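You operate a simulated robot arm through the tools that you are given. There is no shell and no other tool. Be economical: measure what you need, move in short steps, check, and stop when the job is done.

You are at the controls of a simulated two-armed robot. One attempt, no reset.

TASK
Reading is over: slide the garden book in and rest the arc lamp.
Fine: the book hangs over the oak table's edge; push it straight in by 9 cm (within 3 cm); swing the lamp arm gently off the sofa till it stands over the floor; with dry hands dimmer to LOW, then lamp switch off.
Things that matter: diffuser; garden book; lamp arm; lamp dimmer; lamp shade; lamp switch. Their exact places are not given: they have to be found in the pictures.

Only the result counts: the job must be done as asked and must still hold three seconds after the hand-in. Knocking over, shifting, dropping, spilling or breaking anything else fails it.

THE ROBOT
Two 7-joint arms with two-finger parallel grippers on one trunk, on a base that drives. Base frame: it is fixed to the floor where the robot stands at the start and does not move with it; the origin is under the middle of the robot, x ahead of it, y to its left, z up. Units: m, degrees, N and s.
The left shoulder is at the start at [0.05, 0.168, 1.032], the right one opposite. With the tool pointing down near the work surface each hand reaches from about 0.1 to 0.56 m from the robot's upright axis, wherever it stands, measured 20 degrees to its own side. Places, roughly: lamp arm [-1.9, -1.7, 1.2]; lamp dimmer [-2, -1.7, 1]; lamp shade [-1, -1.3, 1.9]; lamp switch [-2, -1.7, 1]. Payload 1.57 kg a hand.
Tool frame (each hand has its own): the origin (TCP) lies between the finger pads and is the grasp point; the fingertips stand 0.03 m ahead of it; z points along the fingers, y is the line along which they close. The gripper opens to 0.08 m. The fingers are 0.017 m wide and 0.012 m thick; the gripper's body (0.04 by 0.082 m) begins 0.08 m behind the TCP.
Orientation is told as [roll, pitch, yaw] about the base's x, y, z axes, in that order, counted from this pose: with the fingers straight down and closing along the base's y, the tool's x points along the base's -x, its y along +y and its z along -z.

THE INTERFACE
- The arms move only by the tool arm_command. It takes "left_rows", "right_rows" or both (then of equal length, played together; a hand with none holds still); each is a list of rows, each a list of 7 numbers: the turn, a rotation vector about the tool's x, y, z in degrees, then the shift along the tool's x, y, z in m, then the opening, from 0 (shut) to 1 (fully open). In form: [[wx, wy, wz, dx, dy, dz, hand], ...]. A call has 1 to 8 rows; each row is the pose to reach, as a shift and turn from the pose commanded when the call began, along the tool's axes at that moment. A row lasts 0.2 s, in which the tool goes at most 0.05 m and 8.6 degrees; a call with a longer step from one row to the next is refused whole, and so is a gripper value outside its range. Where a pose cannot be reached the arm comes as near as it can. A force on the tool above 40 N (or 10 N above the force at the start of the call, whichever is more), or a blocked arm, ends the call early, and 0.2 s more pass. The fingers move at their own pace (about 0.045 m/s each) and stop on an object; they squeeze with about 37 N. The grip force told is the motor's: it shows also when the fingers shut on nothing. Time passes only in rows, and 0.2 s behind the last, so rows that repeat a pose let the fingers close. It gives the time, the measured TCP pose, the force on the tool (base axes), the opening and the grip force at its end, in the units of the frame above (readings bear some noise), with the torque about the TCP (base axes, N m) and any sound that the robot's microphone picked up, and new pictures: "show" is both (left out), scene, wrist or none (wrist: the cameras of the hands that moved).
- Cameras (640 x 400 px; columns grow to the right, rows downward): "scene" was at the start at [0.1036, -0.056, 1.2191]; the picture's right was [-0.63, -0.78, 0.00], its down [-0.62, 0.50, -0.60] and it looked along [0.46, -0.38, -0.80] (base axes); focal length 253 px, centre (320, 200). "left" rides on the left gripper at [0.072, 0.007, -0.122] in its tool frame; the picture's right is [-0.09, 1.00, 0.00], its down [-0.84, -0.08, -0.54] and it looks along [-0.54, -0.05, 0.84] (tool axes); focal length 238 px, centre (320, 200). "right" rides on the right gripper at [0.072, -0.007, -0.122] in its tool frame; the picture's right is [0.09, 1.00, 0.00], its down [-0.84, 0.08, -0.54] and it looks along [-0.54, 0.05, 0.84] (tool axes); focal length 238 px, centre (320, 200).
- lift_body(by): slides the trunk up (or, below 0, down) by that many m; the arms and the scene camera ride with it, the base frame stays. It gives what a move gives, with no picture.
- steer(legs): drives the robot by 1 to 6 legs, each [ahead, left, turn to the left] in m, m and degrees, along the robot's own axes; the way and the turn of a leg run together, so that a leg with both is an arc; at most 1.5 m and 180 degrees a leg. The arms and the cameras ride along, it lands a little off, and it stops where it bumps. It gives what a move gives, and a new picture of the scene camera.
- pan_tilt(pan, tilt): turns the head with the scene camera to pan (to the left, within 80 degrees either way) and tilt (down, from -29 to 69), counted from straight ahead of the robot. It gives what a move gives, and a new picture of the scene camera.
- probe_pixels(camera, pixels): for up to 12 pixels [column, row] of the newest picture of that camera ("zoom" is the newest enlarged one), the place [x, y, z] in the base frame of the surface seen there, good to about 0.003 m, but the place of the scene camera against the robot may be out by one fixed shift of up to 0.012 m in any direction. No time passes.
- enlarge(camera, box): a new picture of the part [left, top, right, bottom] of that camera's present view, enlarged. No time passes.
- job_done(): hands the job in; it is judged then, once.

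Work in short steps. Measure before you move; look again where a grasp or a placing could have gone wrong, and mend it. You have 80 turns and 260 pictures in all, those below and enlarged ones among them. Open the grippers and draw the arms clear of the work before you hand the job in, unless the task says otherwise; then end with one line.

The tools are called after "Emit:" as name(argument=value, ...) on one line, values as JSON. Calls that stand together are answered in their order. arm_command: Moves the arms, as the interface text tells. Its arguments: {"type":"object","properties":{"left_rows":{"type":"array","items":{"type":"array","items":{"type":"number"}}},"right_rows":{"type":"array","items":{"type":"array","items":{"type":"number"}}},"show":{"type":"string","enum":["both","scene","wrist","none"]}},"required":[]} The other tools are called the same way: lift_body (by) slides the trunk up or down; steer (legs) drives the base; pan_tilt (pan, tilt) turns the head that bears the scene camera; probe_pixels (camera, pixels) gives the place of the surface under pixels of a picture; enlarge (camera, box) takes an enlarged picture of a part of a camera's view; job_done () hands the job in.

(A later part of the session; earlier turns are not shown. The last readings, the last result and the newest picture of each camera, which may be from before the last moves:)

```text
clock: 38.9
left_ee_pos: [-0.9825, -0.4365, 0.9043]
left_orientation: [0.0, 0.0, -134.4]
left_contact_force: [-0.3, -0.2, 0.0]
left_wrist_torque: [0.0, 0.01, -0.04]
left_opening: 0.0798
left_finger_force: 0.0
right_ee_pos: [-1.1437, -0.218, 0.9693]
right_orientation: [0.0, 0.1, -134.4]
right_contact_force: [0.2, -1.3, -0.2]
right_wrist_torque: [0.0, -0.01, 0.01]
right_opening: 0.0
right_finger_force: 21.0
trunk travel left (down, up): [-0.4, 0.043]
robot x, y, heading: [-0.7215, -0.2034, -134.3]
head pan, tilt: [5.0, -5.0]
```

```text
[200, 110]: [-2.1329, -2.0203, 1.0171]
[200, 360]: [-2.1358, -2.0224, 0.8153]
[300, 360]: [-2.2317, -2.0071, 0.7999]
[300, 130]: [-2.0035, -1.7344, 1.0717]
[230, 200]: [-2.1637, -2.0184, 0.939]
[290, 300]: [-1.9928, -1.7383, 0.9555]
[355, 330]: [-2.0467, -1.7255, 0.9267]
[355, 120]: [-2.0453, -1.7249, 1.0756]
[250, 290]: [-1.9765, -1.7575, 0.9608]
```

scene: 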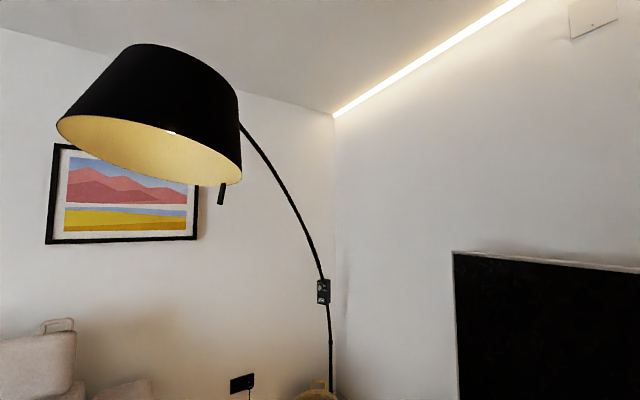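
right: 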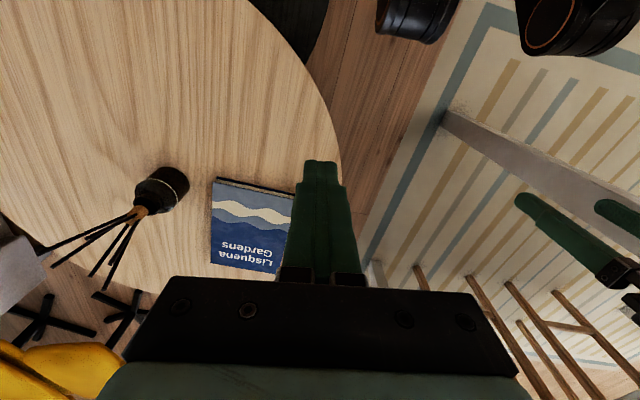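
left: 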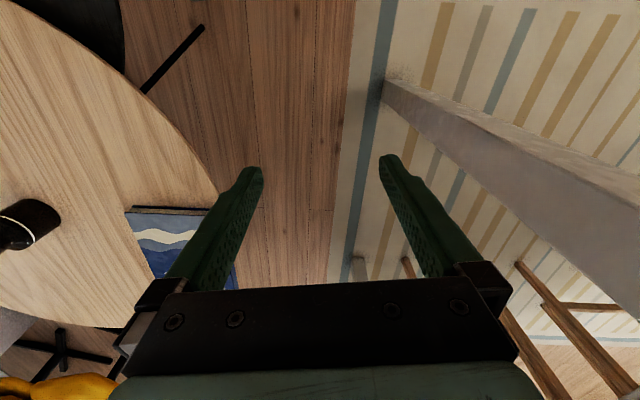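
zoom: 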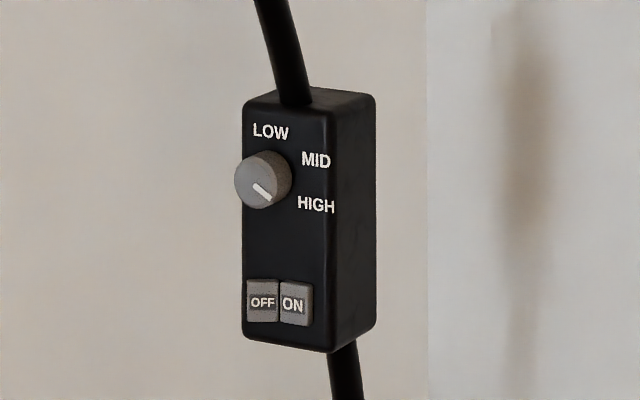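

The arm lies in a vertical plane through about (-2.13,-1.785) at azimuth ≈21°. I plan to stand near (-1.40,-1.25), so first I check the floor things near the sofa's side and the base.

Emit:
lift_body(by=-0.1)

Emit:
pan_tilt(pan=5, tilt=35)

Emit:
probe_pixels(camera="scene", pixels=[[240, 275], [222, 235], [255, 300], [240, 330], [180, 260], [330, 215], [345, 190], [305, 215], [390, 270], [385, 200]])

```text
clock: 40.2
left_ee_pos: [-0.9842, -0.4359, 0.8042]
left_orientation: [0.0, 0.0, -134.3]
left_contact_force: [0.6, -0.4, -0.3]
left_wrist_torque: [0.01, 0.01, -0.01]
left_opening: 0.0801
left_finger_force: 0.1
right_ee_pos: [-1.1442, -0.2196, 0.8693]
right_orientation: [-0.1, 0.0, -134.4]
right_contact_force: [0.1, 0.5, -0.8]
right_wrist_torque: [0.04, -0.01, -0.01]
right_opening: 0.0
right_finger_force: 21.7
trunk travel left (down, up): [-0.3, 0.143]
robot x, y, heading: [-0.7262, -0.2013, -134.6]
head pan, tilt: [5.0, -5.0]
```

```text
clock: 41.3
left_ee_pos: [-0.9831, -0.4357, 0.804]
left_orientation: [-0.1, 0.0, -134.4]
left_contact_force: [-0.7, 0.1, 0.2]
left_wrist_torque: [-0.01, 0.01, 0.02]
left_opening: 0.0799
left_finger_force: 0.1
right_ee_pos: [-1.1436, -0.2182, 0.8702]
right_orientation: [0.0, -0.1, -134.4]
right_contact_force: [-0.3, 0.7, 0.2]
right_wrist_torque: [-0.01, -0.01, -0.03]
right_opening: 0.0001
right_finger_force: 21.7
trunk travel left (down, up): [-0.3, 0.143]
robot x, y, heading: [-0.7234, -0.2028, -134.5]
head pan, tilt: [5.0, 35.0]
```

scene: 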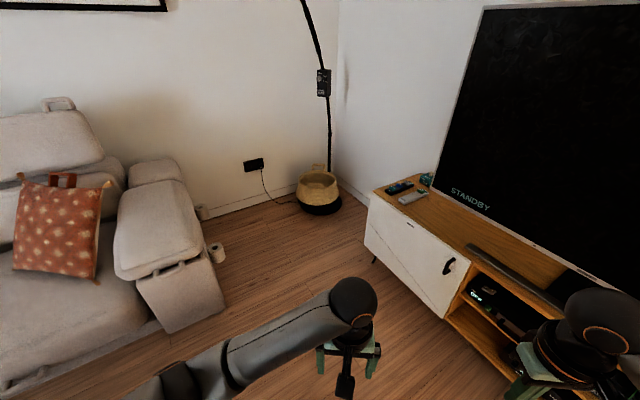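

```text
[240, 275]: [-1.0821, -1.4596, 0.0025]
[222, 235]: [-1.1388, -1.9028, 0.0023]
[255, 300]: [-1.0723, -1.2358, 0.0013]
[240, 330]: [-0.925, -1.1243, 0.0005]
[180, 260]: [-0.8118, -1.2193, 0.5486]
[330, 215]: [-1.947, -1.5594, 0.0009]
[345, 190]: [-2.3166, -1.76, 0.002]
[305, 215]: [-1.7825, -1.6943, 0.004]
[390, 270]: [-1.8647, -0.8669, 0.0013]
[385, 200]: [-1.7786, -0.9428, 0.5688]
```

Clear floor up to sofa edge x≈-0.97 and cabinet edge x≈-1.78. I turn 11.5° left and drive 1.15 m ahead in two legs.

Emit:
steer(legs=[[0, 0, 11.5], [0.7, 0, 0], [0.45, 0, 0]])

Emit:
pan_tilt(pan=-10, tilt=5)

```text
clock: 48.3
left_ee_pos: [-1.5601, -1.459, 0.8041]
left_orientation: [0.0, 0.0, -122.8]
left_contact_force: [-0.5, -0.1, 0.7]
left_wrist_torque: [-0.02, 0.02, 0.01]
left_opening: 0.0801
left_finger_force: 0.1
right_ee_pos: [-1.7611, -1.2782, 0.8713]
right_orientation: [-0.1, -0.1, -122.7]
right_contact_force: [0.0, 0.7, 0.0]
right_wrist_torque: [0.03, 0.0, -0.01]
right_opening: 0.0002
right_finger_force: 20.6
trunk travel left (down, up): [-0.3, 0.143]
robot x, y, heading: [-1.3558, -1.1788, -122.8]
head pan, tilt: [5.0, 35.0]
```

scene: 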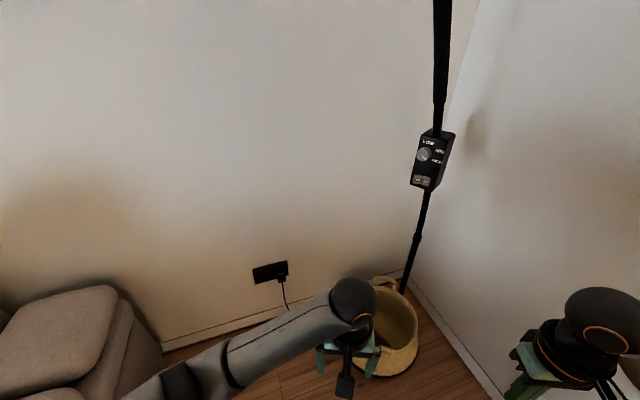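

```text
clock: 49.2
left_ee_pos: [-1.5605, -1.4583, 0.8042]
left_orientation: [0.0, -0.1, -122.7]
left_contact_force: [-0.3, 0.9, 0.3]
left_wrist_torque: [0.02, -0.01, -0.01]
left_opening: 0.0799
left_finger_force: 0.0
right_ee_pos: [-1.7607, -1.2788, 0.8711]
right_orientation: [0.0, 0.0, -122.7]
right_contact_force: [-0.8, 0.2, 0.2]
right_wrist_torque: [-0.02, -0.02, -0.05]
right_opening: 0.0
right_finger_force: 21.8
trunk travel left (down, up): [-0.3, 0.143]
robot x, y, heading: [-1.3515, -1.1781, -122.5]
head pan, tilt: [-10.0, 5.0]
```

scene: 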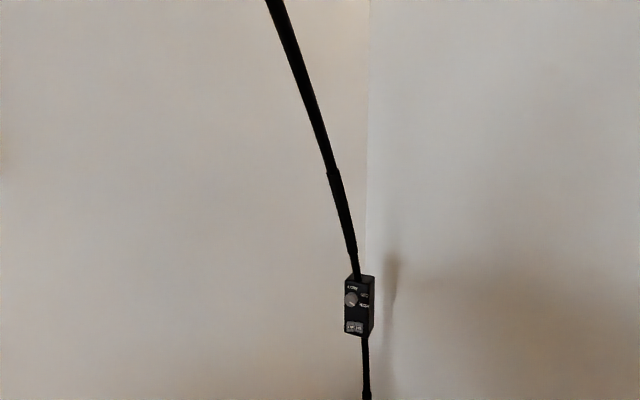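

There is a thicker grip sleeve on the arm from (333,170) to (355,255). I measure it and the box.

Emit:
enlarge(camera="scene", box=[310, 150, 400, 350])

Emit:
enlarge(camera="scene", box=[330, 265, 390, 345])

Emit:
probe_pixels(camera="scene", pixels=[[334, 175], [340, 200], [347, 225], [353, 248], [310, 100], [357, 265], [367, 370], [352, 300], [348, 315], [362, 315], [372, 300], [350, 327]])

```text
2.00 times, centred on (355, 250) of scene
```

zoom: 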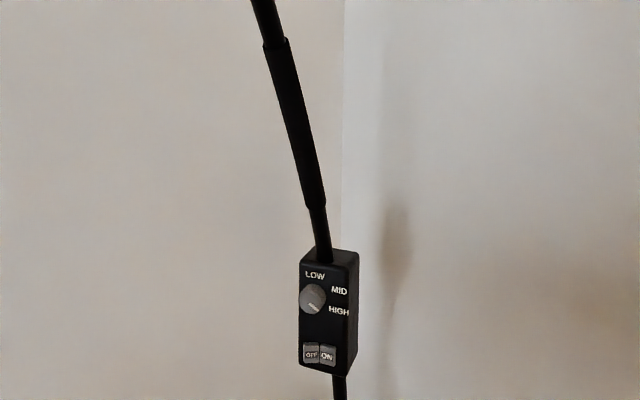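

```text
5.00 times, centred on (360, 305) of scene
```

zoom: 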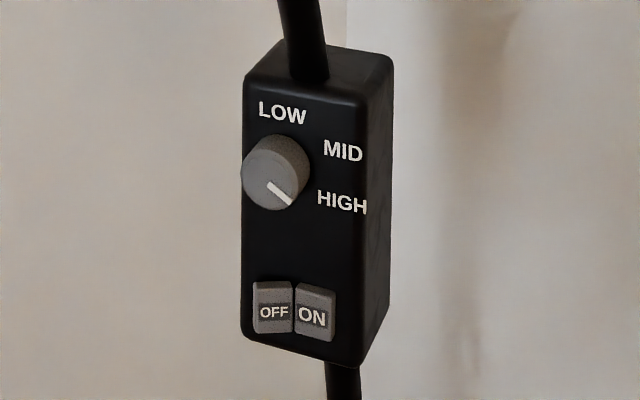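

```text
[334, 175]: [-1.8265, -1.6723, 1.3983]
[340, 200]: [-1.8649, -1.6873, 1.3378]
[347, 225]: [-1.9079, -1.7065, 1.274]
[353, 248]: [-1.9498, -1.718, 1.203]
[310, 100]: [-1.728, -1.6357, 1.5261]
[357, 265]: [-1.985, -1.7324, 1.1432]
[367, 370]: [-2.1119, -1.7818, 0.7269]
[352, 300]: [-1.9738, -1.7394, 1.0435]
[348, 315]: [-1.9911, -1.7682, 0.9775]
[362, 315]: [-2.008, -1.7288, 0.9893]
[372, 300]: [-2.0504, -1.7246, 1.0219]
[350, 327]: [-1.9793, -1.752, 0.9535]
```

Sleeve middle is about (-1.89,-1.70,1.30); box front faces azimuth ≈23° (along the arm). I move 10 cm nearer, then raise the right hand and turn the fingers toward horizontal, opening.

Emit:
steer(legs=[[0.1, 0, 0]])

Emit:
arm_command(right_rows=[[0, -7.5, 0, 0, 0.0147, -0.041, 1], [0, -15, 0, 0, 0.0295, -0.082, 1], [0, -22.5, 0, 0, 0.0442, -0.123, 1], [0, -30, 0, 0, 0.059, -0.165, 1], [0, -37.5, 0, 0, 0.0737, -0.206, 1], [0, -45, 0, 0, 0.0885, -0.247, 1], [0, -52.5, 0, 0, 0.1032, -0.289, 1], [0, -60, 0, 0, 0.118, -0.33, 1]])

```text
clock: 50.4
left_ee_pos: [-1.614, -1.5412, 0.8037]
left_orientation: [0.0, 0.0, -122.7]
left_contact_force: [-0.2, 0.1, -0.9]
left_wrist_torque: [0.04, -0.01, 0.02]
left_opening: 0.0797
left_finger_force: 0.1
right_ee_pos: [-1.8143, -1.3611, 0.8702]
right_orientation: [-0.1, -0.1, -122.7]
right_contact_force: [0.2, 0.0, 0.1]
right_wrist_torque: [0.01, 0.02, -0.02]
right_opening: 0.0002
right_finger_force: 21.0
trunk travel left (down, up): [-0.3, 0.143]
robot x, y, heading: [-1.4109, -1.2612, -122.7]
head pan, tilt: [-10.0, 5.0]
```

scene: 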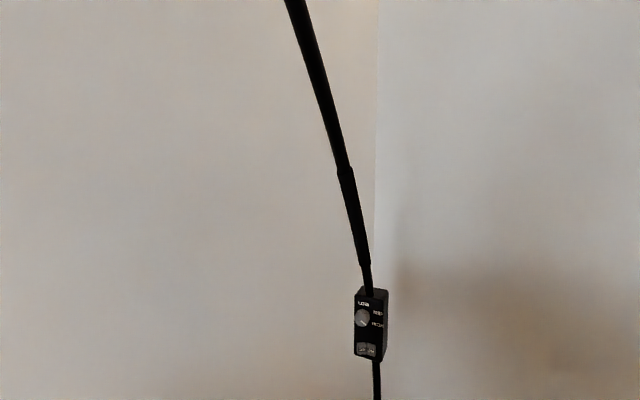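

```text
clock: 52.2
left_ee_pos: [-1.6135, -1.5415, 0.8051]
left_orientation: [-0.1, 0.0, -122.7]
left_contact_force: [0.6, 0.2, -0.3]
left_wrist_torque: [0.04, 0.02, 0.02]
left_opening: 0.0801
left_finger_force: 0.0
right_ee_pos: [-1.7122, -1.4334, 1.2178]
right_orientation: [-0.1, -60.0, -122.6]
right_contact_force: [0.3, 0.4, 0.9]
right_wrist_torque: [0.01, 0.02, -0.01]
right_opening: 0.0802
right_finger_force: 0.1
right hand out of reach, approached as far as the arm can: row 2, 3, 4, 5, 6, 7, 8
trunk travel left (down, up): [-0.3, 0.143]
robot x, y, heading: [-1.4042, -1.2607, -122.9]
head pan, tilt: [-10.0, 5.0]
```

scene: 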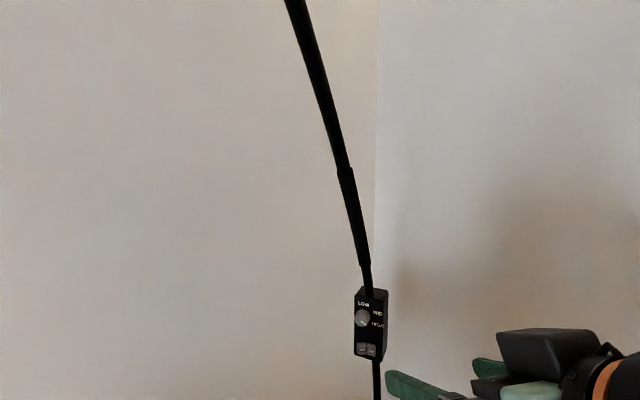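
right: 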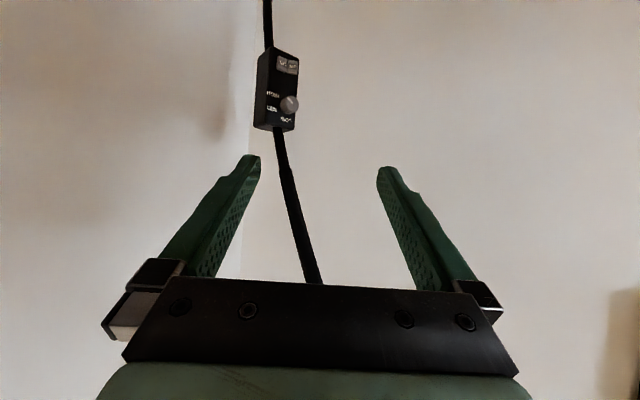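

The fingers are at 60° and the sleeve is nearly straight ahead (33 cm). I raise the trunk 6 cm, finish turning the fingers level, and go 20 cm ahead.

Emit:
lift_body(by=0.06)

Emit:
arm_command(right_rows=[[0, -6, 0, -0.02, -0.003, 0.0346, 1], [0, -12, 0, -0.04, -0.006, 0.0693, 1], [0, -18, 0, -0.06, -0.009, 0.104, 1], [0, -24, 0, -0.08, -0.012, 0.1386, 1], [0, -30, 0, -0.1, -0.015, 0.1732, 1]])

```text
clock: 53.2
left_ee_pos: [-1.6134, -1.5417, 0.8634]
left_orientation: [0.0, 0.0, -122.7]
left_contact_force: [0.0, -0.3, -0.3]
left_wrist_torque: [0.01, 0.02, 0.03]
left_opening: 0.0799
left_finger_force: 0.0
right_ee_pos: [-1.7139, -1.4334, 1.2775]
right_orientation: [-0.2, -59.9, -122.5]
right_contact_force: [-0.6, -0.6, 0.5]
right_wrist_torque: [0.0, 0.0, -0.02]
right_opening: 0.0801
right_finger_force: 0.0
trunk travel left (down, up): [-0.36, 0.083]
robot x, y, heading: [-1.4044, -1.2647, -122.8]
head pan, tilt: [-10.0, 5.0]
```

```text
clock: 54.4
left_ee_pos: [-1.6127, -1.5429, 0.8644]
left_orientation: [0.0, 0.0, -122.7]
left_contact_force: [0.6, 0.2, 0.0]
left_wrist_torque: [-0.01, 0.05, 0.0]
left_opening: 0.08
left_finger_force: 0.1
right_ee_pos: [-1.8321, -1.5935, 1.2791]
right_orientation: [-95.7, -89.8, -27.2]
right_contact_force: [0.2, -0.8, 0.4]
right_wrist_torque: [0.0, 0.02, 0.01]
right_opening: 0.08
right_finger_force: 0.1
right hand out of reach, approached as far as the arm can: row 1
trunk travel left (down, up): [-0.36, 0.083]
robot x, y, heading: [-1.4064, -1.2611, -122.7]
head pan, tilt: [-10.0, 5.0]
```

scene: 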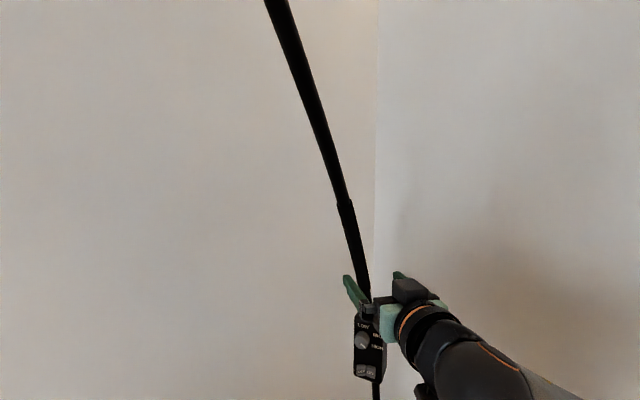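
right: 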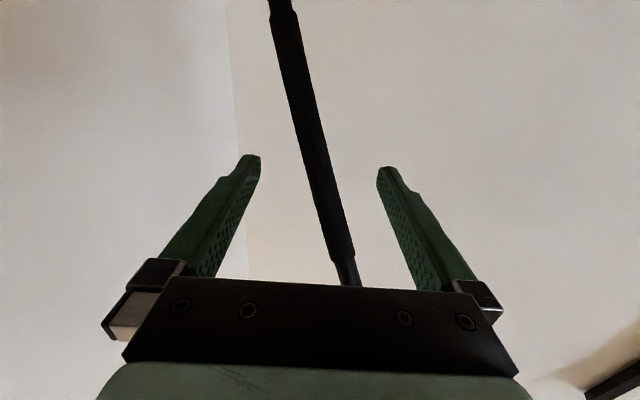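

The sleeve is centred between the fingers, 13 cm ahead. I advance 12.5 cm along the tool axis.

Emit:
arm_command(right_rows=[[0, 0, 0, 0, 0, 0.035, 1], [0, 0, 0, 0, 0, 0.07, 1], [0, 0, 0, 0, 0, 0.1, 1], [0, 0, 0, 0, 0, 0.125, 1]])

Emit:
enlarge(camera="scene", box=[300, 180, 460, 380])

```text
clock: 55.4
left_ee_pos: [-1.6128, -1.5417, 0.8644]
left_orientation: [0.0, 0.0, -122.7]
left_contact_force: [-0.1, -0.5, 0.5]
left_wrist_torque: [0.0, 0.0, 0.0]
left_opening: 0.0803
left_finger_force: 0.1
right_ee_pos: [-1.9012, -1.6989, 1.2798]
right_orientation: [-72.1, -89.9, -50.5]
right_contact_force: [-0.1, 0.4, -0.1]
right_wrist_torque: [0.01, 0.0, -0.02]
right_opening: 0.0802
right_finger_force: 0.0
trunk travel left (down, up): [-0.36, 0.083]
robot x, y, heading: [-1.4077, -1.2603, -122.5]
head pan, tilt: [-10.0, 5.0]
```

scene: 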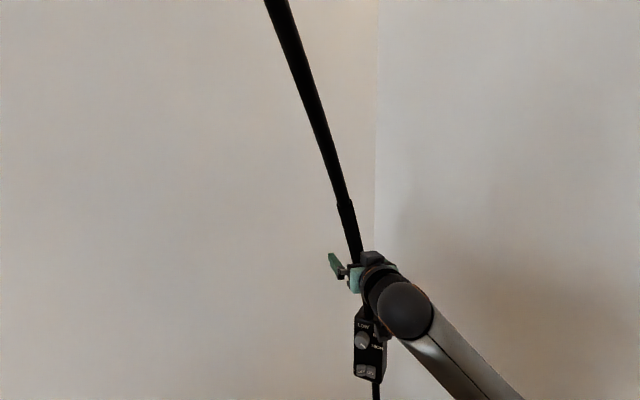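
right: 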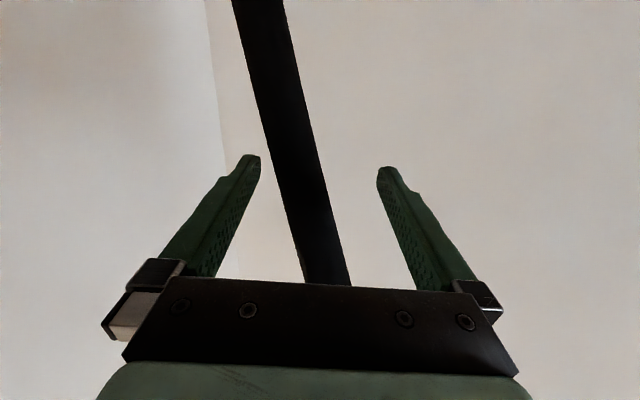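

```text
2.00 times, centred on (380, 280) of scene
```

zoom: 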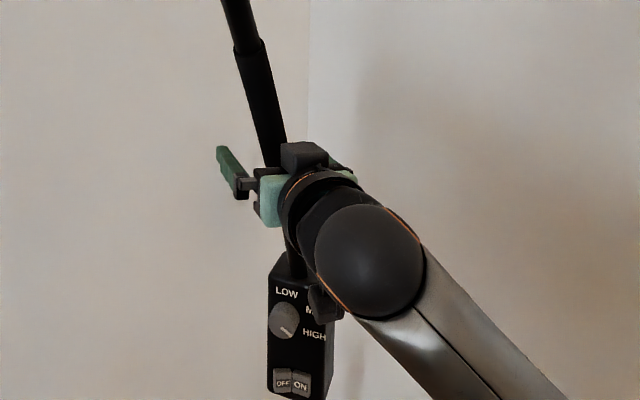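

The sleeve lies between the fingers. I narrow the fingers to cage it and swing slowly about the pole's foot, 10° first.

Emit:
arm_command(right_rows=[[0, 0, 0, 0, 0, 0, 0.6], [0, 0, 0, 0, 0, 0, 0.6], [0, 0, 0, 0, -0.006, -0.0041, 0.6], [0, 0, 0, 0, -0.012, -0.0082, 0.6], [0, 0, 0, 0, -0.0176, -0.0122, 0.6], [0, 0, 0, 0, -0.0238, -0.0157, 0.6], [0, 0, 0, 0, -0.03, -0.0192, 0.6], [0, 0, 0, 0, -0.0361, -0.0224, 0.6]])

Emit:
probe_pixels(camera="scene", pixels=[[280, 40], [300, 80], [320, 130], [340, 190]])

```text
clock: 57.2
left_ee_pos: [-1.6126, -1.5415, 0.8642]
left_orientation: [-0.1, 0.0, -122.7]
left_contact_force: [-0.2, -0.8, -0.5]
left_wrist_torque: [-0.01, 0.03, 0.01]
left_opening: 0.0799
left_finger_force: 0.1
right_ee_pos: [-1.9157, -1.6606, 1.2762]
right_orientation: [-34.0, -89.6, -88.3]
right_contact_force: [13.5, 6.1, -11.3]
right_wrist_torque: [0.79, 0.14, 1.2]
right_opening: 0.0563
right_finger_force: 4.1
trunk travel left (down, up): [-0.36, 0.083]
robot x, y, heading: [-1.4125, -1.2583, -122.9]
head pan, tilt: [-10.0, 5.0]
```

scene: 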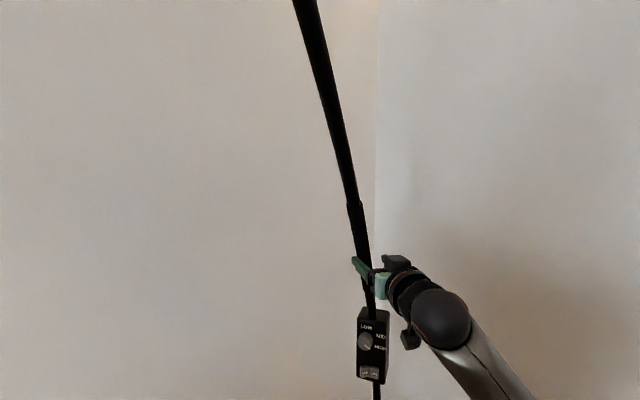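
right: 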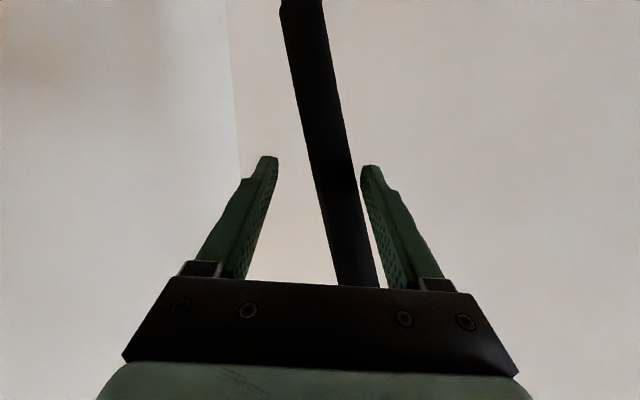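

```text
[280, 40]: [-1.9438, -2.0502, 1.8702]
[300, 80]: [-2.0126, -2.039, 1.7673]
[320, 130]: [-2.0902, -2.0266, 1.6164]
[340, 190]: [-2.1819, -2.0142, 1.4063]
```

The arm moves with about 15 N. I check its present azimuth.

Emit:
probe_pixels(camera="scene", pixels=[[318, 60], [333, 120], [347, 180], [356, 215], [366, 345]])

```text
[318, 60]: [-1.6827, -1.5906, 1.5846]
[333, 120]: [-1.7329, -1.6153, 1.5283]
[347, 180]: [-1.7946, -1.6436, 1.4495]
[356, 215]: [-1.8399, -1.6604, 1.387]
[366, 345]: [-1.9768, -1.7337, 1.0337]
```

The arm moved only to azimuth ≈24° (slack taken up) with a mostly radial force of ~15 N, so I ease the hand back a little (8 mm) while continuing along the tangent slowly.

Emit:
arm_command(right_rows=[[0, 0, 0, 0, 0, -0.004, 0.6], [0, 0, 0, 0, 0, -0.008, 0.6], [0, 0, 0, 0, -0.006, -0.0115, 0.6], [0, 0, 0, 0, -0.011, -0.0145, 0.6], [0, 0, 0, 0, -0.0165, -0.0175, 0.6], [0, 0, 0, 0, -0.022, -0.0205, 0.6]])

Emit:
probe_pixels(camera="scene", pixels=[[330, 60], [342, 120], [355, 180], [360, 210]])

```text
clock: 58.6
left_ee_pos: [-1.612, -1.5428, 0.8639]
left_orientation: [-0.1, 0.0, -122.7]
left_contact_force: [-0.1, -0.4, -0.6]
left_wrist_torque: [0.0, 0.02, 0.02]
left_opening: 0.0801
left_finger_force: 0.1
right_ee_pos: [-1.9256, -1.6332, 1.2794]
right_orientation: [-123.5, -89.9, 0.8]
right_contact_force: [2.6, -5.3, -0.9]
right_wrist_torque: [0.06, 0.04, 0.04]
right_opening: 0.0517
right_finger_force: 1.6
trunk travel left (down, up): [-0.36, 0.083]
robot x, y, heading: [-1.4054, -1.2647, -122.7]
head pan, tilt: [-10.0, 5.0]
```

scene: 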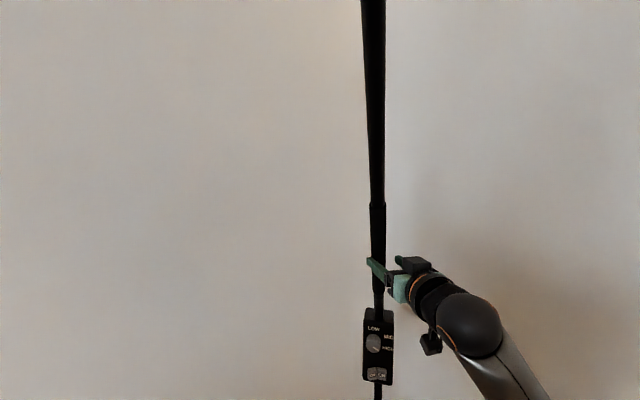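
right: 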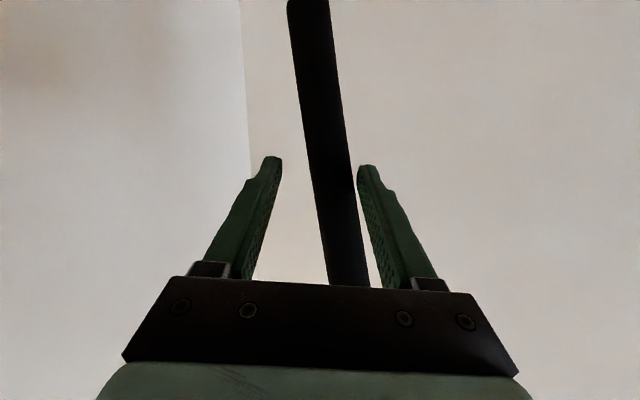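

```text
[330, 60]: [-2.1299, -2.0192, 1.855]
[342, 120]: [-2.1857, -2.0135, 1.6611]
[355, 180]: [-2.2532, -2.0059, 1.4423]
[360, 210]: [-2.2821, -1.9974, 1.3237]
```

Now the swing runs well: force is small (≈6 N) and tangential. I measure the arm's azimuth.

Emit:
probe_pixels(camera="scene", pixels=[[372, 30], [376, 100], [377, 170], [378, 225], [380, 390], [374, 345]])

```text
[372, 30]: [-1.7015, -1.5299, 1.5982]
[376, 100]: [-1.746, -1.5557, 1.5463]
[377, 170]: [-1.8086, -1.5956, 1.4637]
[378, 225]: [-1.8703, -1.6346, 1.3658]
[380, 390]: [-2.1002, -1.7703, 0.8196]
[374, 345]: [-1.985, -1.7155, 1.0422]
```

Azimuth is 31° now, pivot confirmed near (-2.13,-1.787). I go on slowly another 10°.

Emit:
arm_command(right_rows=[[0, 0, 0, 0, -0.0055, -0.0019, 0.6], [0, 0, 0, 0, -0.0111, -0.0037, 0.6], [0, 0, 0, 0, -0.0166, -0.0054, 0.6], [0, 0, 0, 0, -0.0222, -0.0071, 0.6], [0, 0, 0, 0, -0.0278, -0.0085, 0.6], [0, 0, 0, 0, -0.0335, -0.0098, 0.6], [0, 0, 0, 0, -0.0391, -0.011, 0.6], [0, 0, 0, 0, -0.0448, -0.0121, 0.6]])

```text
clock: 60.4
left_ee_pos: [-1.6127, -1.542, 0.8644]
left_orientation: [-0.1, 0.0, -122.7]
left_contact_force: [0.1, -0.8, 0.8]
left_wrist_torque: [0.03, 0.04, 0.01]
left_opening: 0.08
left_finger_force: 0.1
right_ee_pos: [-1.9557, -1.5975, 1.2797]
right_orientation: [-135.1, -89.8, 12.5]
right_contact_force: [6.7, -3.9, 3.0]
right_wrist_torque: [-0.01, 0.04, 0.21]
right_opening: 0.0557
right_finger_force: 4.0
trunk travel left (down, up): [-0.36, 0.083]
robot x, y, heading: [-1.4042, -1.2612, -122.6]
head pan, tilt: [-10.0, 5.0]
```

scene: 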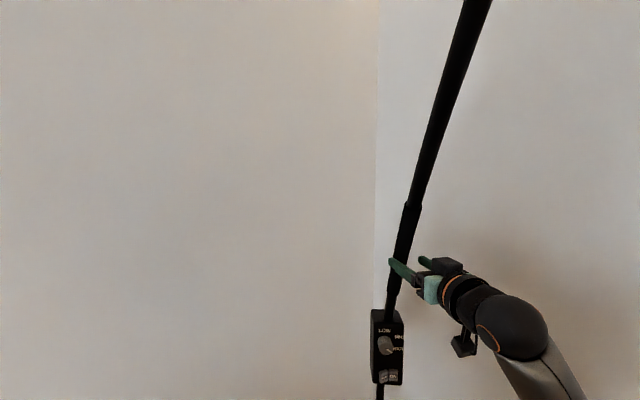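
right: 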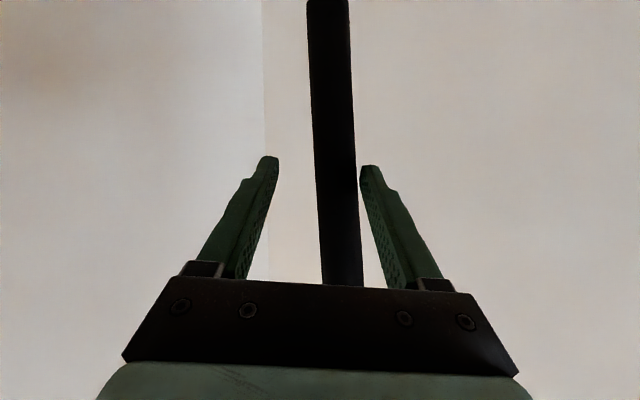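

Running well, force ~8 N. Another 10°.

Emit:
arm_command(right_rows=[[0, 0, 0, 0, -0.0058, -0.0009, 0.6], [0, 0, 0, 0, -0.0115, -0.0017, 0.6], [0, 0, 0, 0, -0.0173, -0.0024, 0.6], [0, 0, 0, 0, -0.023, -0.003, 0.6], [0, 0, 0, 0, -0.0288, -0.0034, 0.6], [0, 0, 0, 0, -0.0346, -0.0036, 0.6], [0, 0, 0, 0, -0.0404, -0.0038, 0.6], [0, 0, 0, 0, -0.0462, -0.0038, 0.6]], show="scene")

Emit:
pan_tilt(pan=-25, tilt=0)

```text
clock: 62.2
left_ee_pos: [-1.6112, -1.5422, 0.8632]
left_orientation: [-0.2, 0.0, -122.7]
left_contact_force: [0.6, -0.3, -0.3]
left_wrist_torque: [-0.04, 0.04, 0.04]
left_opening: 0.0801
left_finger_force: 0.2
right_ee_pos: [-1.9909, -1.5718, 1.2786]
right_orientation: [-50.2, -89.8, -72.2]
right_contact_force: [11.4, -4.4, -4.0]
right_wrist_torque: [0.06, 0.25, 0.39]
right_opening: 0.0594
right_finger_force: 6.5
trunk travel left (down, up): [-0.36, 0.083]
robot x, y, heading: [-1.4114, -1.261, -122.5]
head pan, tilt: [-10.0, 5.0]
```

scene: 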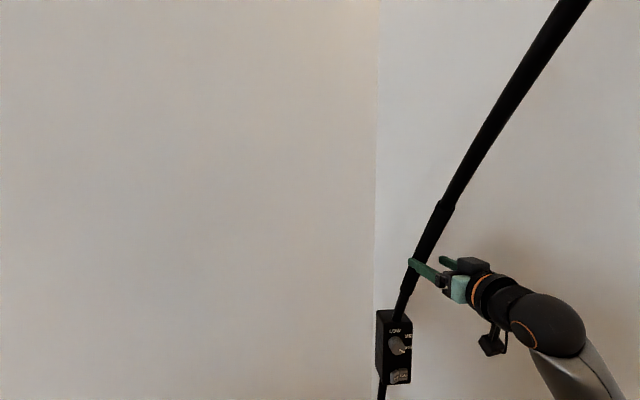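

```text
clock: 62.9
left_ee_pos: [-1.6137, -1.541, 0.8636]
left_orientation: [0.0, 0.0, -122.7]
left_contact_force: [-0.4, -0.2, -0.1]
left_wrist_torque: [-0.03, 0.0, -0.01]
left_opening: 0.08
left_finger_force: 0.0
right_ee_pos: [-1.9965, -1.5682, 1.2802]
right_orientation: [-131.4, -89.9, 8.5]
right_contact_force: [-0.4, 0.5, 0.5]
right_wrist_torque: [-0.01, 0.0, 0.0]
right_opening: 0.0479
right_finger_force: 0.1
trunk travel left (down, up): [-0.36, 0.083]
robot x, y, heading: [-1.4055, -1.2628, -122.7]
head pan, tilt: [-25.0, 0.0]
```

scene: 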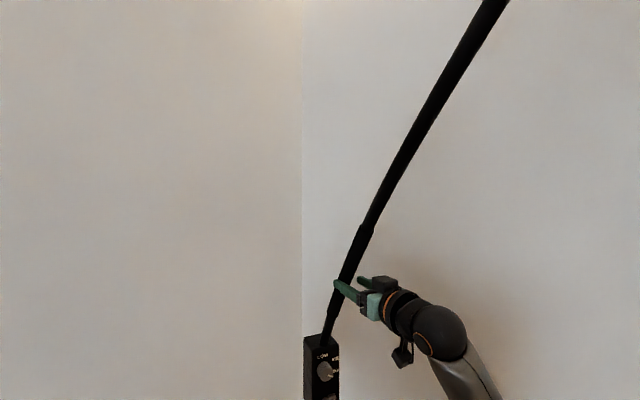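

Force relaxed to zero. I measure the new azimuth.

Emit:
probe_pixels(camera="scene", pixels=[[488, 15], [440, 90], [400, 165], [370, 220], [328, 330]])

```text
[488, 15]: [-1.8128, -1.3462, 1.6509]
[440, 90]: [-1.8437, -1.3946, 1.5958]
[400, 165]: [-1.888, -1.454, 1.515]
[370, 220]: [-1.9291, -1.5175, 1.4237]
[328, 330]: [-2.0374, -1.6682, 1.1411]
```

Azimuth is 55°: the shade should be near (-1.44,-0.80), over the floor. I open the fingers, back out straight, and look up at the shade.

Emit:
arm_command(right_rows=[[0, 0, 0, 0, 0, 0, 1], [0, 0, 0, 0, 0, 0, 1], [0, 0, 0, 0, 0, -0.03, 1], [0, 0, 0, 0, 0, -0.07, 1], [0, 0, 0, 0, 0, -0.11, 1], [0, 0, 0, 0, 0, -0.15, 1]], show="wrist")

Emit:
pan_tilt(pan=-78, tilt=-29)

```text
clock: 64.3
left_ee_pos: [-1.6126, -1.5409, 0.8643]
left_orientation: [0.0, 0.0, -122.7]
left_contact_force: [-0.8, -0.4, -0.3]
left_wrist_torque: [-0.01, -0.05, 0.01]
left_opening: 0.0799
left_finger_force: 0.1
right_ee_pos: [-1.9181, -1.4436, 1.282]
right_orientation: [-25.2, -89.8, -97.2]
right_contact_force: [0.1, -0.3, 0.0]
right_wrist_torque: [-0.03, 0.02, 0.04]
right_opening: 0.08
right_finger_force: 0.1
right hand out of reach, approached as far as the arm can: row 6
trunk travel left (down, up): [-0.36, 0.083]
robot x, y, heading: [-1.4071, -1.2619, -122.8]
head pan, tilt: [-25.0, 0.0]
```

right: 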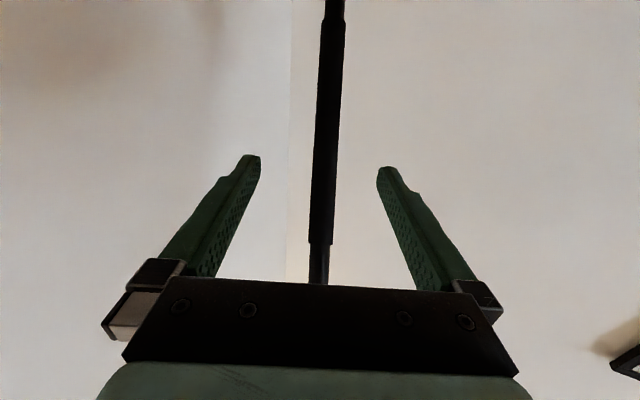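

```text
clock: 65.6
left_ee_pos: [-1.6132, -1.5419, 0.8644]
left_orientation: [0.0, 0.0, -122.7]
left_contact_force: [0.6, 0.7, -0.2]
left_wrist_torque: [0.0, 0.0, 0.03]
left_opening: 0.0803
left_finger_force: 0.0
right_ee_pos: [-1.9191, -1.445, 1.2826]
right_orientation: [-32.0, -89.9, -90.8]
right_contact_force: [-0.2, 0.6, -0.7]
right_wrist_torque: [0.02, -0.02, -0.01]
right_opening: 0.0799
right_finger_force: 0.1
trunk travel left (down, up): [-0.36, 0.083]
robot x, y, heading: [-1.4071, -1.2636, -122.8]
head pan, tilt: [-78.0, -28.6]
```

scene: 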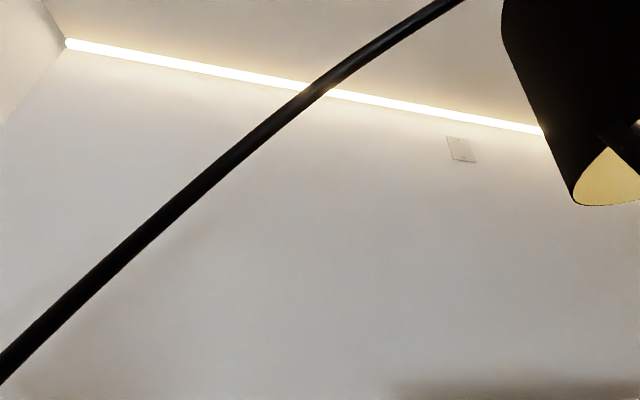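

Emit:
probe_pixels(camera="scene", pixels=[[580, 200], [545, 120], [510, 30], [440, 10], [630, 130]])

Emit:
pan_tilt(pan=-25, tilt=25)

Emit:
enlarge(camera="scene", box=[280, 150, 380, 250])

```text
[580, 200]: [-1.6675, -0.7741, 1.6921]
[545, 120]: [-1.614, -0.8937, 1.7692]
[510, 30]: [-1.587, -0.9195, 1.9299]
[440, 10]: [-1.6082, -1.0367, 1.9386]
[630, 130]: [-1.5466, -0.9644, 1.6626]
```

```text
clock: 66.8
left_ee_pos: [-1.6129, -1.5416, 0.864]
left_orientation: [0.0, -0.1, -122.8]
left_contact_force: [0.1, 0.8, -0.1]
left_wrist_torque: [0.01, -0.02, 0.02]
left_opening: 0.08
left_finger_force: 0.0
right_ee_pos: [-1.9202, -1.4457, 1.2815]
right_orientation: [-32.2, -90.0, -90.4]
right_contact_force: [0.1, -0.4, 0.2]
right_wrist_torque: [-0.04, 0.01, -0.02]
right_opening: 0.08
right_finger_force: 0.1
trunk travel left (down, up): [-0.36, 0.083]
robot x, y, heading: [-1.4073, -1.2634, -122.6]
head pan, tilt: [-25.0, 25.0]
```

scene: 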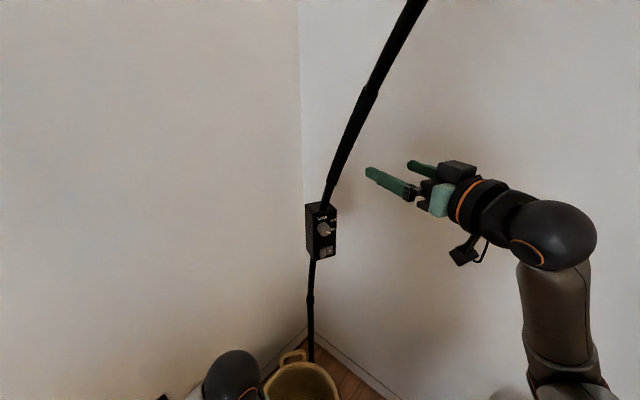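

```text
4.00 times, centred on (330, 200) of scene
```

zoom: 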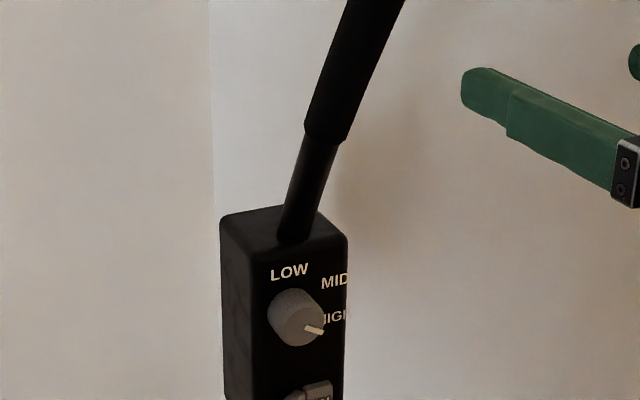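

The shade is over the floor. Now the box: I enlarge it for its knob and rocker.

Emit:
enlarge(camera="scene", box=[295, 195, 350, 270])

Emit:
probe_pixels(camera="zoom", pixels=[[335, 175], [350, 185], [320, 165], [290, 130], [370, 130], [285, 240], [360, 240], [300, 300], [340, 285], [365, 280], [320, 335], [352, 320]])

```text
5.33 times, centred on (322, 232) of scene
```

zoom: 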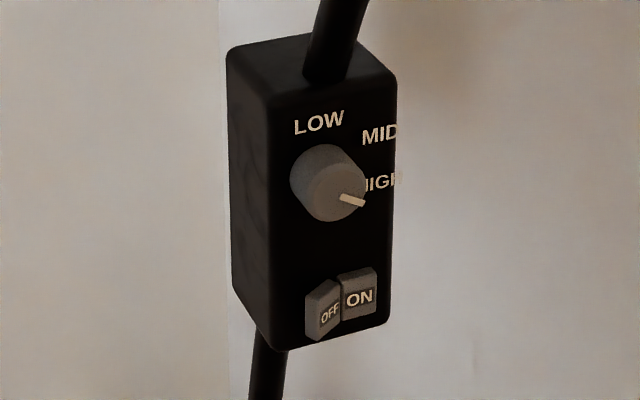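

```text
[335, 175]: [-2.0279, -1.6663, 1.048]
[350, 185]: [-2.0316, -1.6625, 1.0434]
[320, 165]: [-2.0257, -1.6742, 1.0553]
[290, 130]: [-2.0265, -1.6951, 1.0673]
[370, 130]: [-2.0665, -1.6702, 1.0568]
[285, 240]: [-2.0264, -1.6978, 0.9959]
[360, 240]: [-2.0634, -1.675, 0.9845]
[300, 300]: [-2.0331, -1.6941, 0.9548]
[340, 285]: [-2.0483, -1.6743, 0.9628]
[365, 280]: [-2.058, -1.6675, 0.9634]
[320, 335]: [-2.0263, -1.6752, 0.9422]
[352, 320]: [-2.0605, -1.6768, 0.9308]
```

The box front faces azimuth ≈58°, so the present tool heading (-122.7°) is square to it. I probe the knob's face centre and the rocker more exactly.

Emit:
probe_pixels(camera="zoom", pixels=[[335, 192], [310, 185], [362, 192], [336, 215], [336, 166], [330, 315], [318, 295], [360, 300], [373, 275], [345, 205]])

```text
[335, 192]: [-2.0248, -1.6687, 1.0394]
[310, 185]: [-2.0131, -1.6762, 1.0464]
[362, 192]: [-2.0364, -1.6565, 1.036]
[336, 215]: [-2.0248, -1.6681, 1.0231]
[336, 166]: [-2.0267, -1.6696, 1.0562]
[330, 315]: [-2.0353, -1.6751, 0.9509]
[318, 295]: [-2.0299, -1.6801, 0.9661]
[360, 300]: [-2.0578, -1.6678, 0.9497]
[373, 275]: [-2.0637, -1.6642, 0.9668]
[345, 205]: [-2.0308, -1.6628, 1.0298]
```

Knob face centre ≈(-2.0255,-1.6675,1.040), diameter ≈3.5 cm. I lower the hand in front of the knob to a point 10 cm short, pre-rolling +50° so I can turn counter-clockwise.

Emit:
arm_command(right_rows=[[0, 0, 6.25, 0.045, 0.004, 0, 1], [0, 0, 12.5, 0.09, 0.008, 0, 1], [0, 0, 18.75, 0.135, 0.012, 0.005, 1], [0, 0, 25, 0.18, 0.016, 0.015, 1], [0, 0, 31.25, 0.21, 0.02, 0.045, 1], [0, 0, 37.5, 0.23, 0.024, 0.08, 1], [0, 0, 43.75, 0.242, 0.028, 0.11, 1], [0, 0, 50, 0.242, 0.031, 0.134, 1]])

Emit:
enlarge(camera="scene", box=[280, 170, 420, 290])

```text
clock: 68.6
left_ee_pos: [-1.613, -1.5422, 0.864]
left_orientation: [0.0, 0.0, -122.6]
left_contact_force: [-0.6, -0.5, 0.0]
left_wrist_torque: [0.01, 0.01, 0.01]
left_opening: 0.0799
left_finger_force: 0.1
right_ee_pos: [-1.9659, -1.5754, 1.0377]
right_orientation: [89.9, -40.0, 147.4]
right_contact_force: [-0.5, 0.0, -0.6]
right_wrist_torque: [0.0, 0.02, 0.01]
right_opening: 0.0798
right_finger_force: 0.0
right hand out of reach, approached as far as the arm can: row 1, 2, 3
trunk travel left (down, up): [-0.36, 0.083]
robot x, y, heading: [-1.41, -1.263, -122.5]
head pan, tilt: [-25.0, 25.0]
```

scene: 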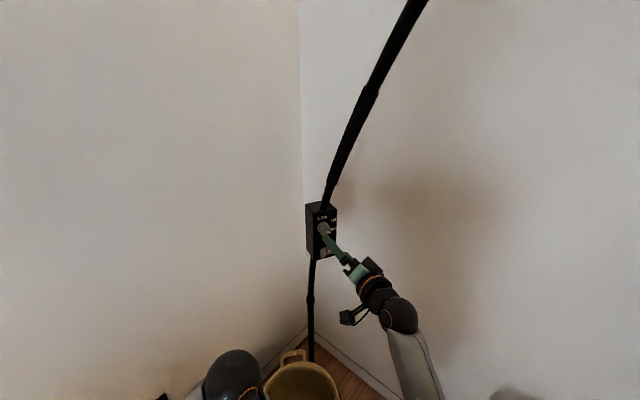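
right: 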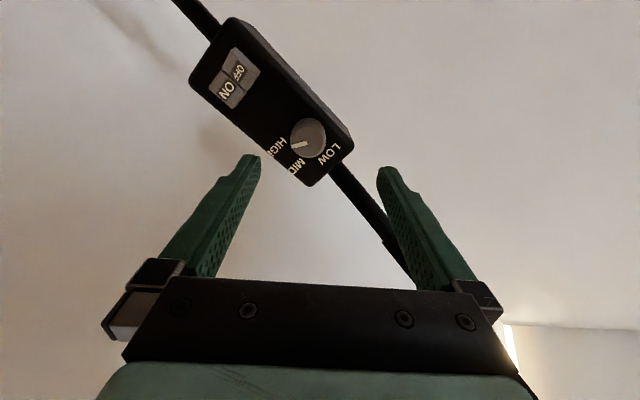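

```text
3.33 times, centred on (350, 230) of scene
```

zoom: 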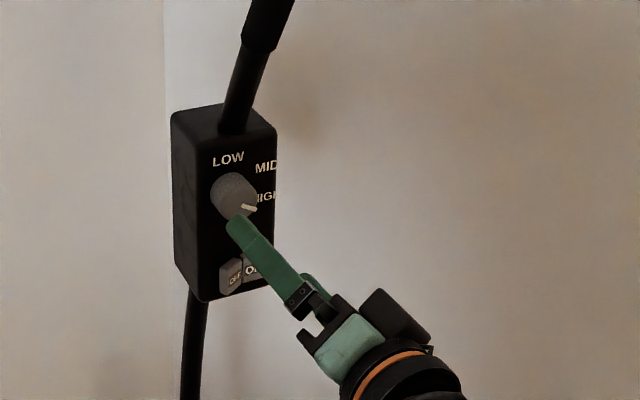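

The wrist camera sees the knob at (307,138). I cross-check its position with that camera.

Emit:
probe_pixels(camera="right", pixels=[[308, 135], [300, 145], [318, 128], [238, 70], [232, 92], [270, 100], [308, 150], [325, 140]])

Emit:
enlarge(camera="right", box=[180, 10, 380, 200])

```text
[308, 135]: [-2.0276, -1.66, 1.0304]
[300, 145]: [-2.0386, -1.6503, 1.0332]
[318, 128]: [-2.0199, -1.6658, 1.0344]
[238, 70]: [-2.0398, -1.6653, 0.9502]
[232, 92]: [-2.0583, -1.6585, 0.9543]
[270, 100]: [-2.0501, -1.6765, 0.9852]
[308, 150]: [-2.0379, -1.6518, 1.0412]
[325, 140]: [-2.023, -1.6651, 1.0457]
```

```text
2.11 times, centred on (280, 105) of right
```

zoom: 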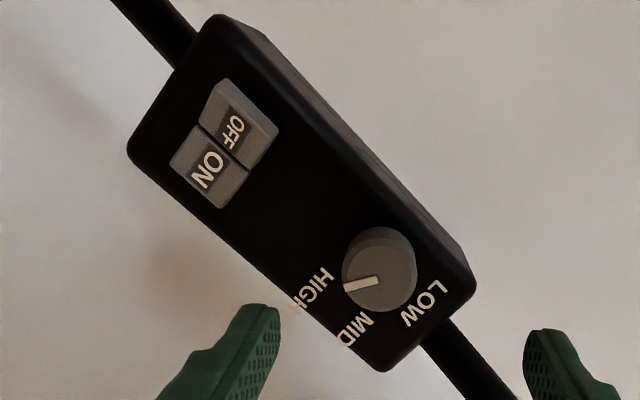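

The wrist camera puts the knob centre at ≈(-2.030,-1.6595,1.036), 8 mm more to the right; I trust it. I advance 9.3 cm with that correction, fingers still open.

Emit:
arm_command(right_rows=[[0, 0, 0, -0.0054, -0.0068, 0.03, 1], [0, 0, 0, -0.0054, -0.0068, 0.06, 1], [0, 0, 0, -0.0054, -0.0068, 0.08, 1], [0, 0, 0, -0.0054, -0.0068, 0.093, 1]])

Emit:
enlarge(camera="scene", box=[280, 180, 380, 270])

```text
clock: 69.6
left_ee_pos: [-1.6122, -1.5425, 0.865]
left_orientation: [0.0, 0.0, -122.8]
left_contact_force: [-0.3, -0.3, -0.4]
left_wrist_torque: [-0.01, 0.03, -0.04]
left_opening: 0.0799
left_finger_force: 0.1
right_ee_pos: [-2.0225, -1.6481, 1.038]
right_orientation: [89.8, -40.1, 147.4]
right_contact_force: [0.2, -1.2, -0.1]
right_wrist_torque: [0.03, 0.01, 0.02]
right_opening: 0.0802
right_finger_force: 0.1
trunk travel left (down, up): [-0.36, 0.083]
robot x, y, heading: [-1.4072, -1.2621, -122.6]
head pan, tilt: [-25.0, 25.0]
```

scene: 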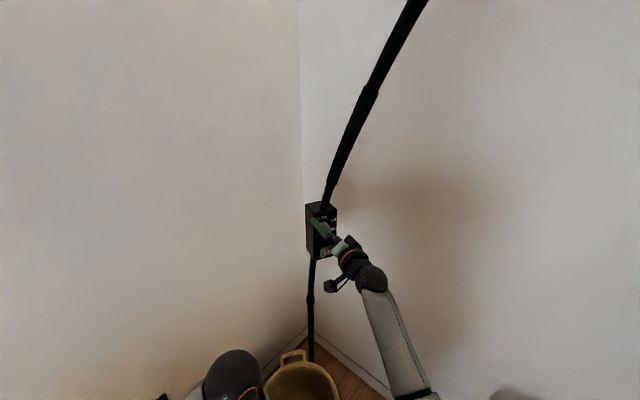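
right: 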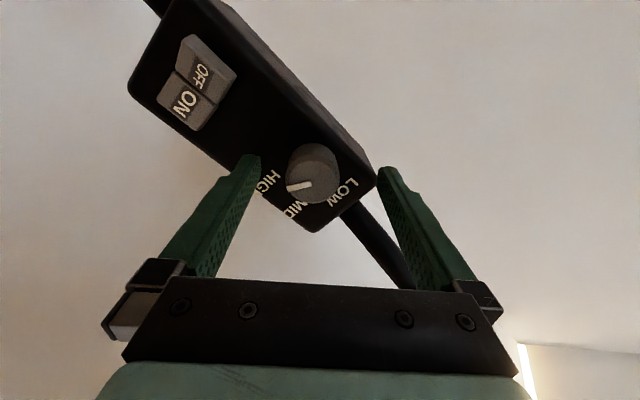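

```text
4.44 times, centred on (330, 225) of scene
```

zoom: 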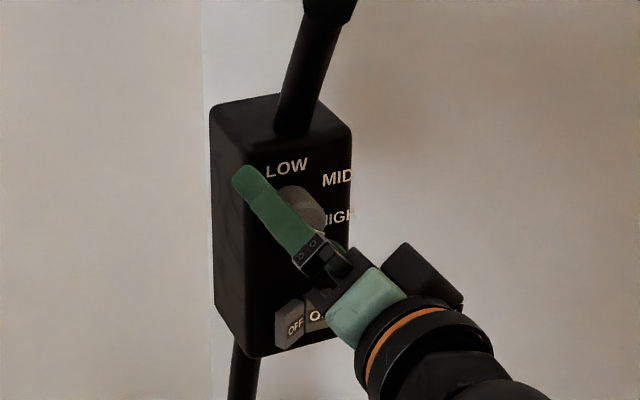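

Between the fingers I see the knob at (313,172); I measure its face relative to the fingertips.

Emit:
probe_pixels(camera="right", pixels=[[313, 175], [300, 190], [325, 185], [322, 165], [250, 160], [385, 172], [290, 130], [230, 120]])

```text
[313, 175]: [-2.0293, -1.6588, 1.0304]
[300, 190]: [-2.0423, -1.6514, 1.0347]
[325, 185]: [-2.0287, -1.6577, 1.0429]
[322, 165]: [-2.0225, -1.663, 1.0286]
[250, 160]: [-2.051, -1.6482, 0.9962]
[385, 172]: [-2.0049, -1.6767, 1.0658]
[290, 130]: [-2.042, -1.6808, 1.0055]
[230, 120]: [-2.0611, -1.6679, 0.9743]
```

Centred within 1 mm laterally, with 17 mm of finger over the knob. I close on the knob.

Emit:
arm_command(right_rows=[[0, 0, 0, 0, 0, 0, 0.4], [0, 0, 0, 0, 0, 0, 0.35], [0, 0, 0, 0, 0, 0, 0.3], [0, 0, 0, 0, 0, 0, 0.3]])

```text
clock: 70.6
left_ee_pos: [-1.613, -1.5414, 0.8636]
left_orientation: [0.1, 0.1, -122.8]
left_contact_force: [-0.2, 0.5, -0.3]
left_wrist_torque: [0.02, -0.02, -0.01]
left_opening: 0.0797
left_finger_force: 0.1
right_ee_pos: [-2.0253, -1.647, 1.0347]
right_orientation: [89.5, -40.1, 147.6]
right_contact_force: [-6.7, 5.9, -8.6]
right_wrist_torque: [0.26, -0.2, -0.51]
right_opening: 0.0356
right_finger_force: 22.9
trunk travel left (down, up): [-0.36, 0.083]
robot x, y, heading: [-1.4106, -1.2629, -122.7]
head pan, tilt: [-25.0, 25.0]
```

scene: 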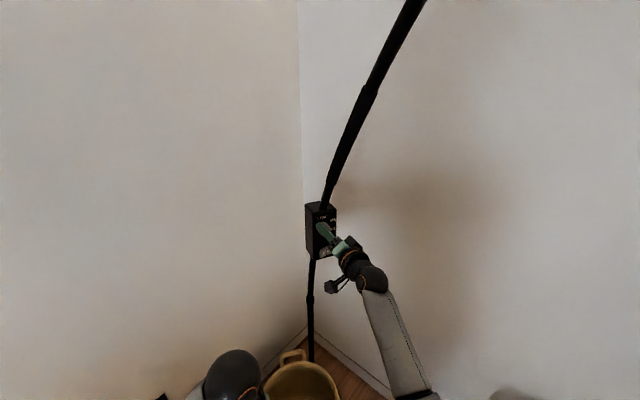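
right: 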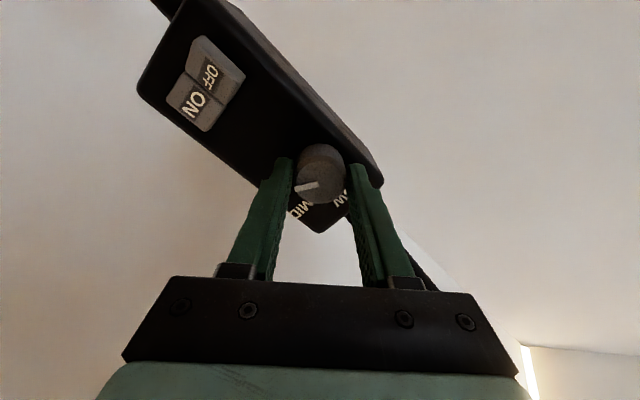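

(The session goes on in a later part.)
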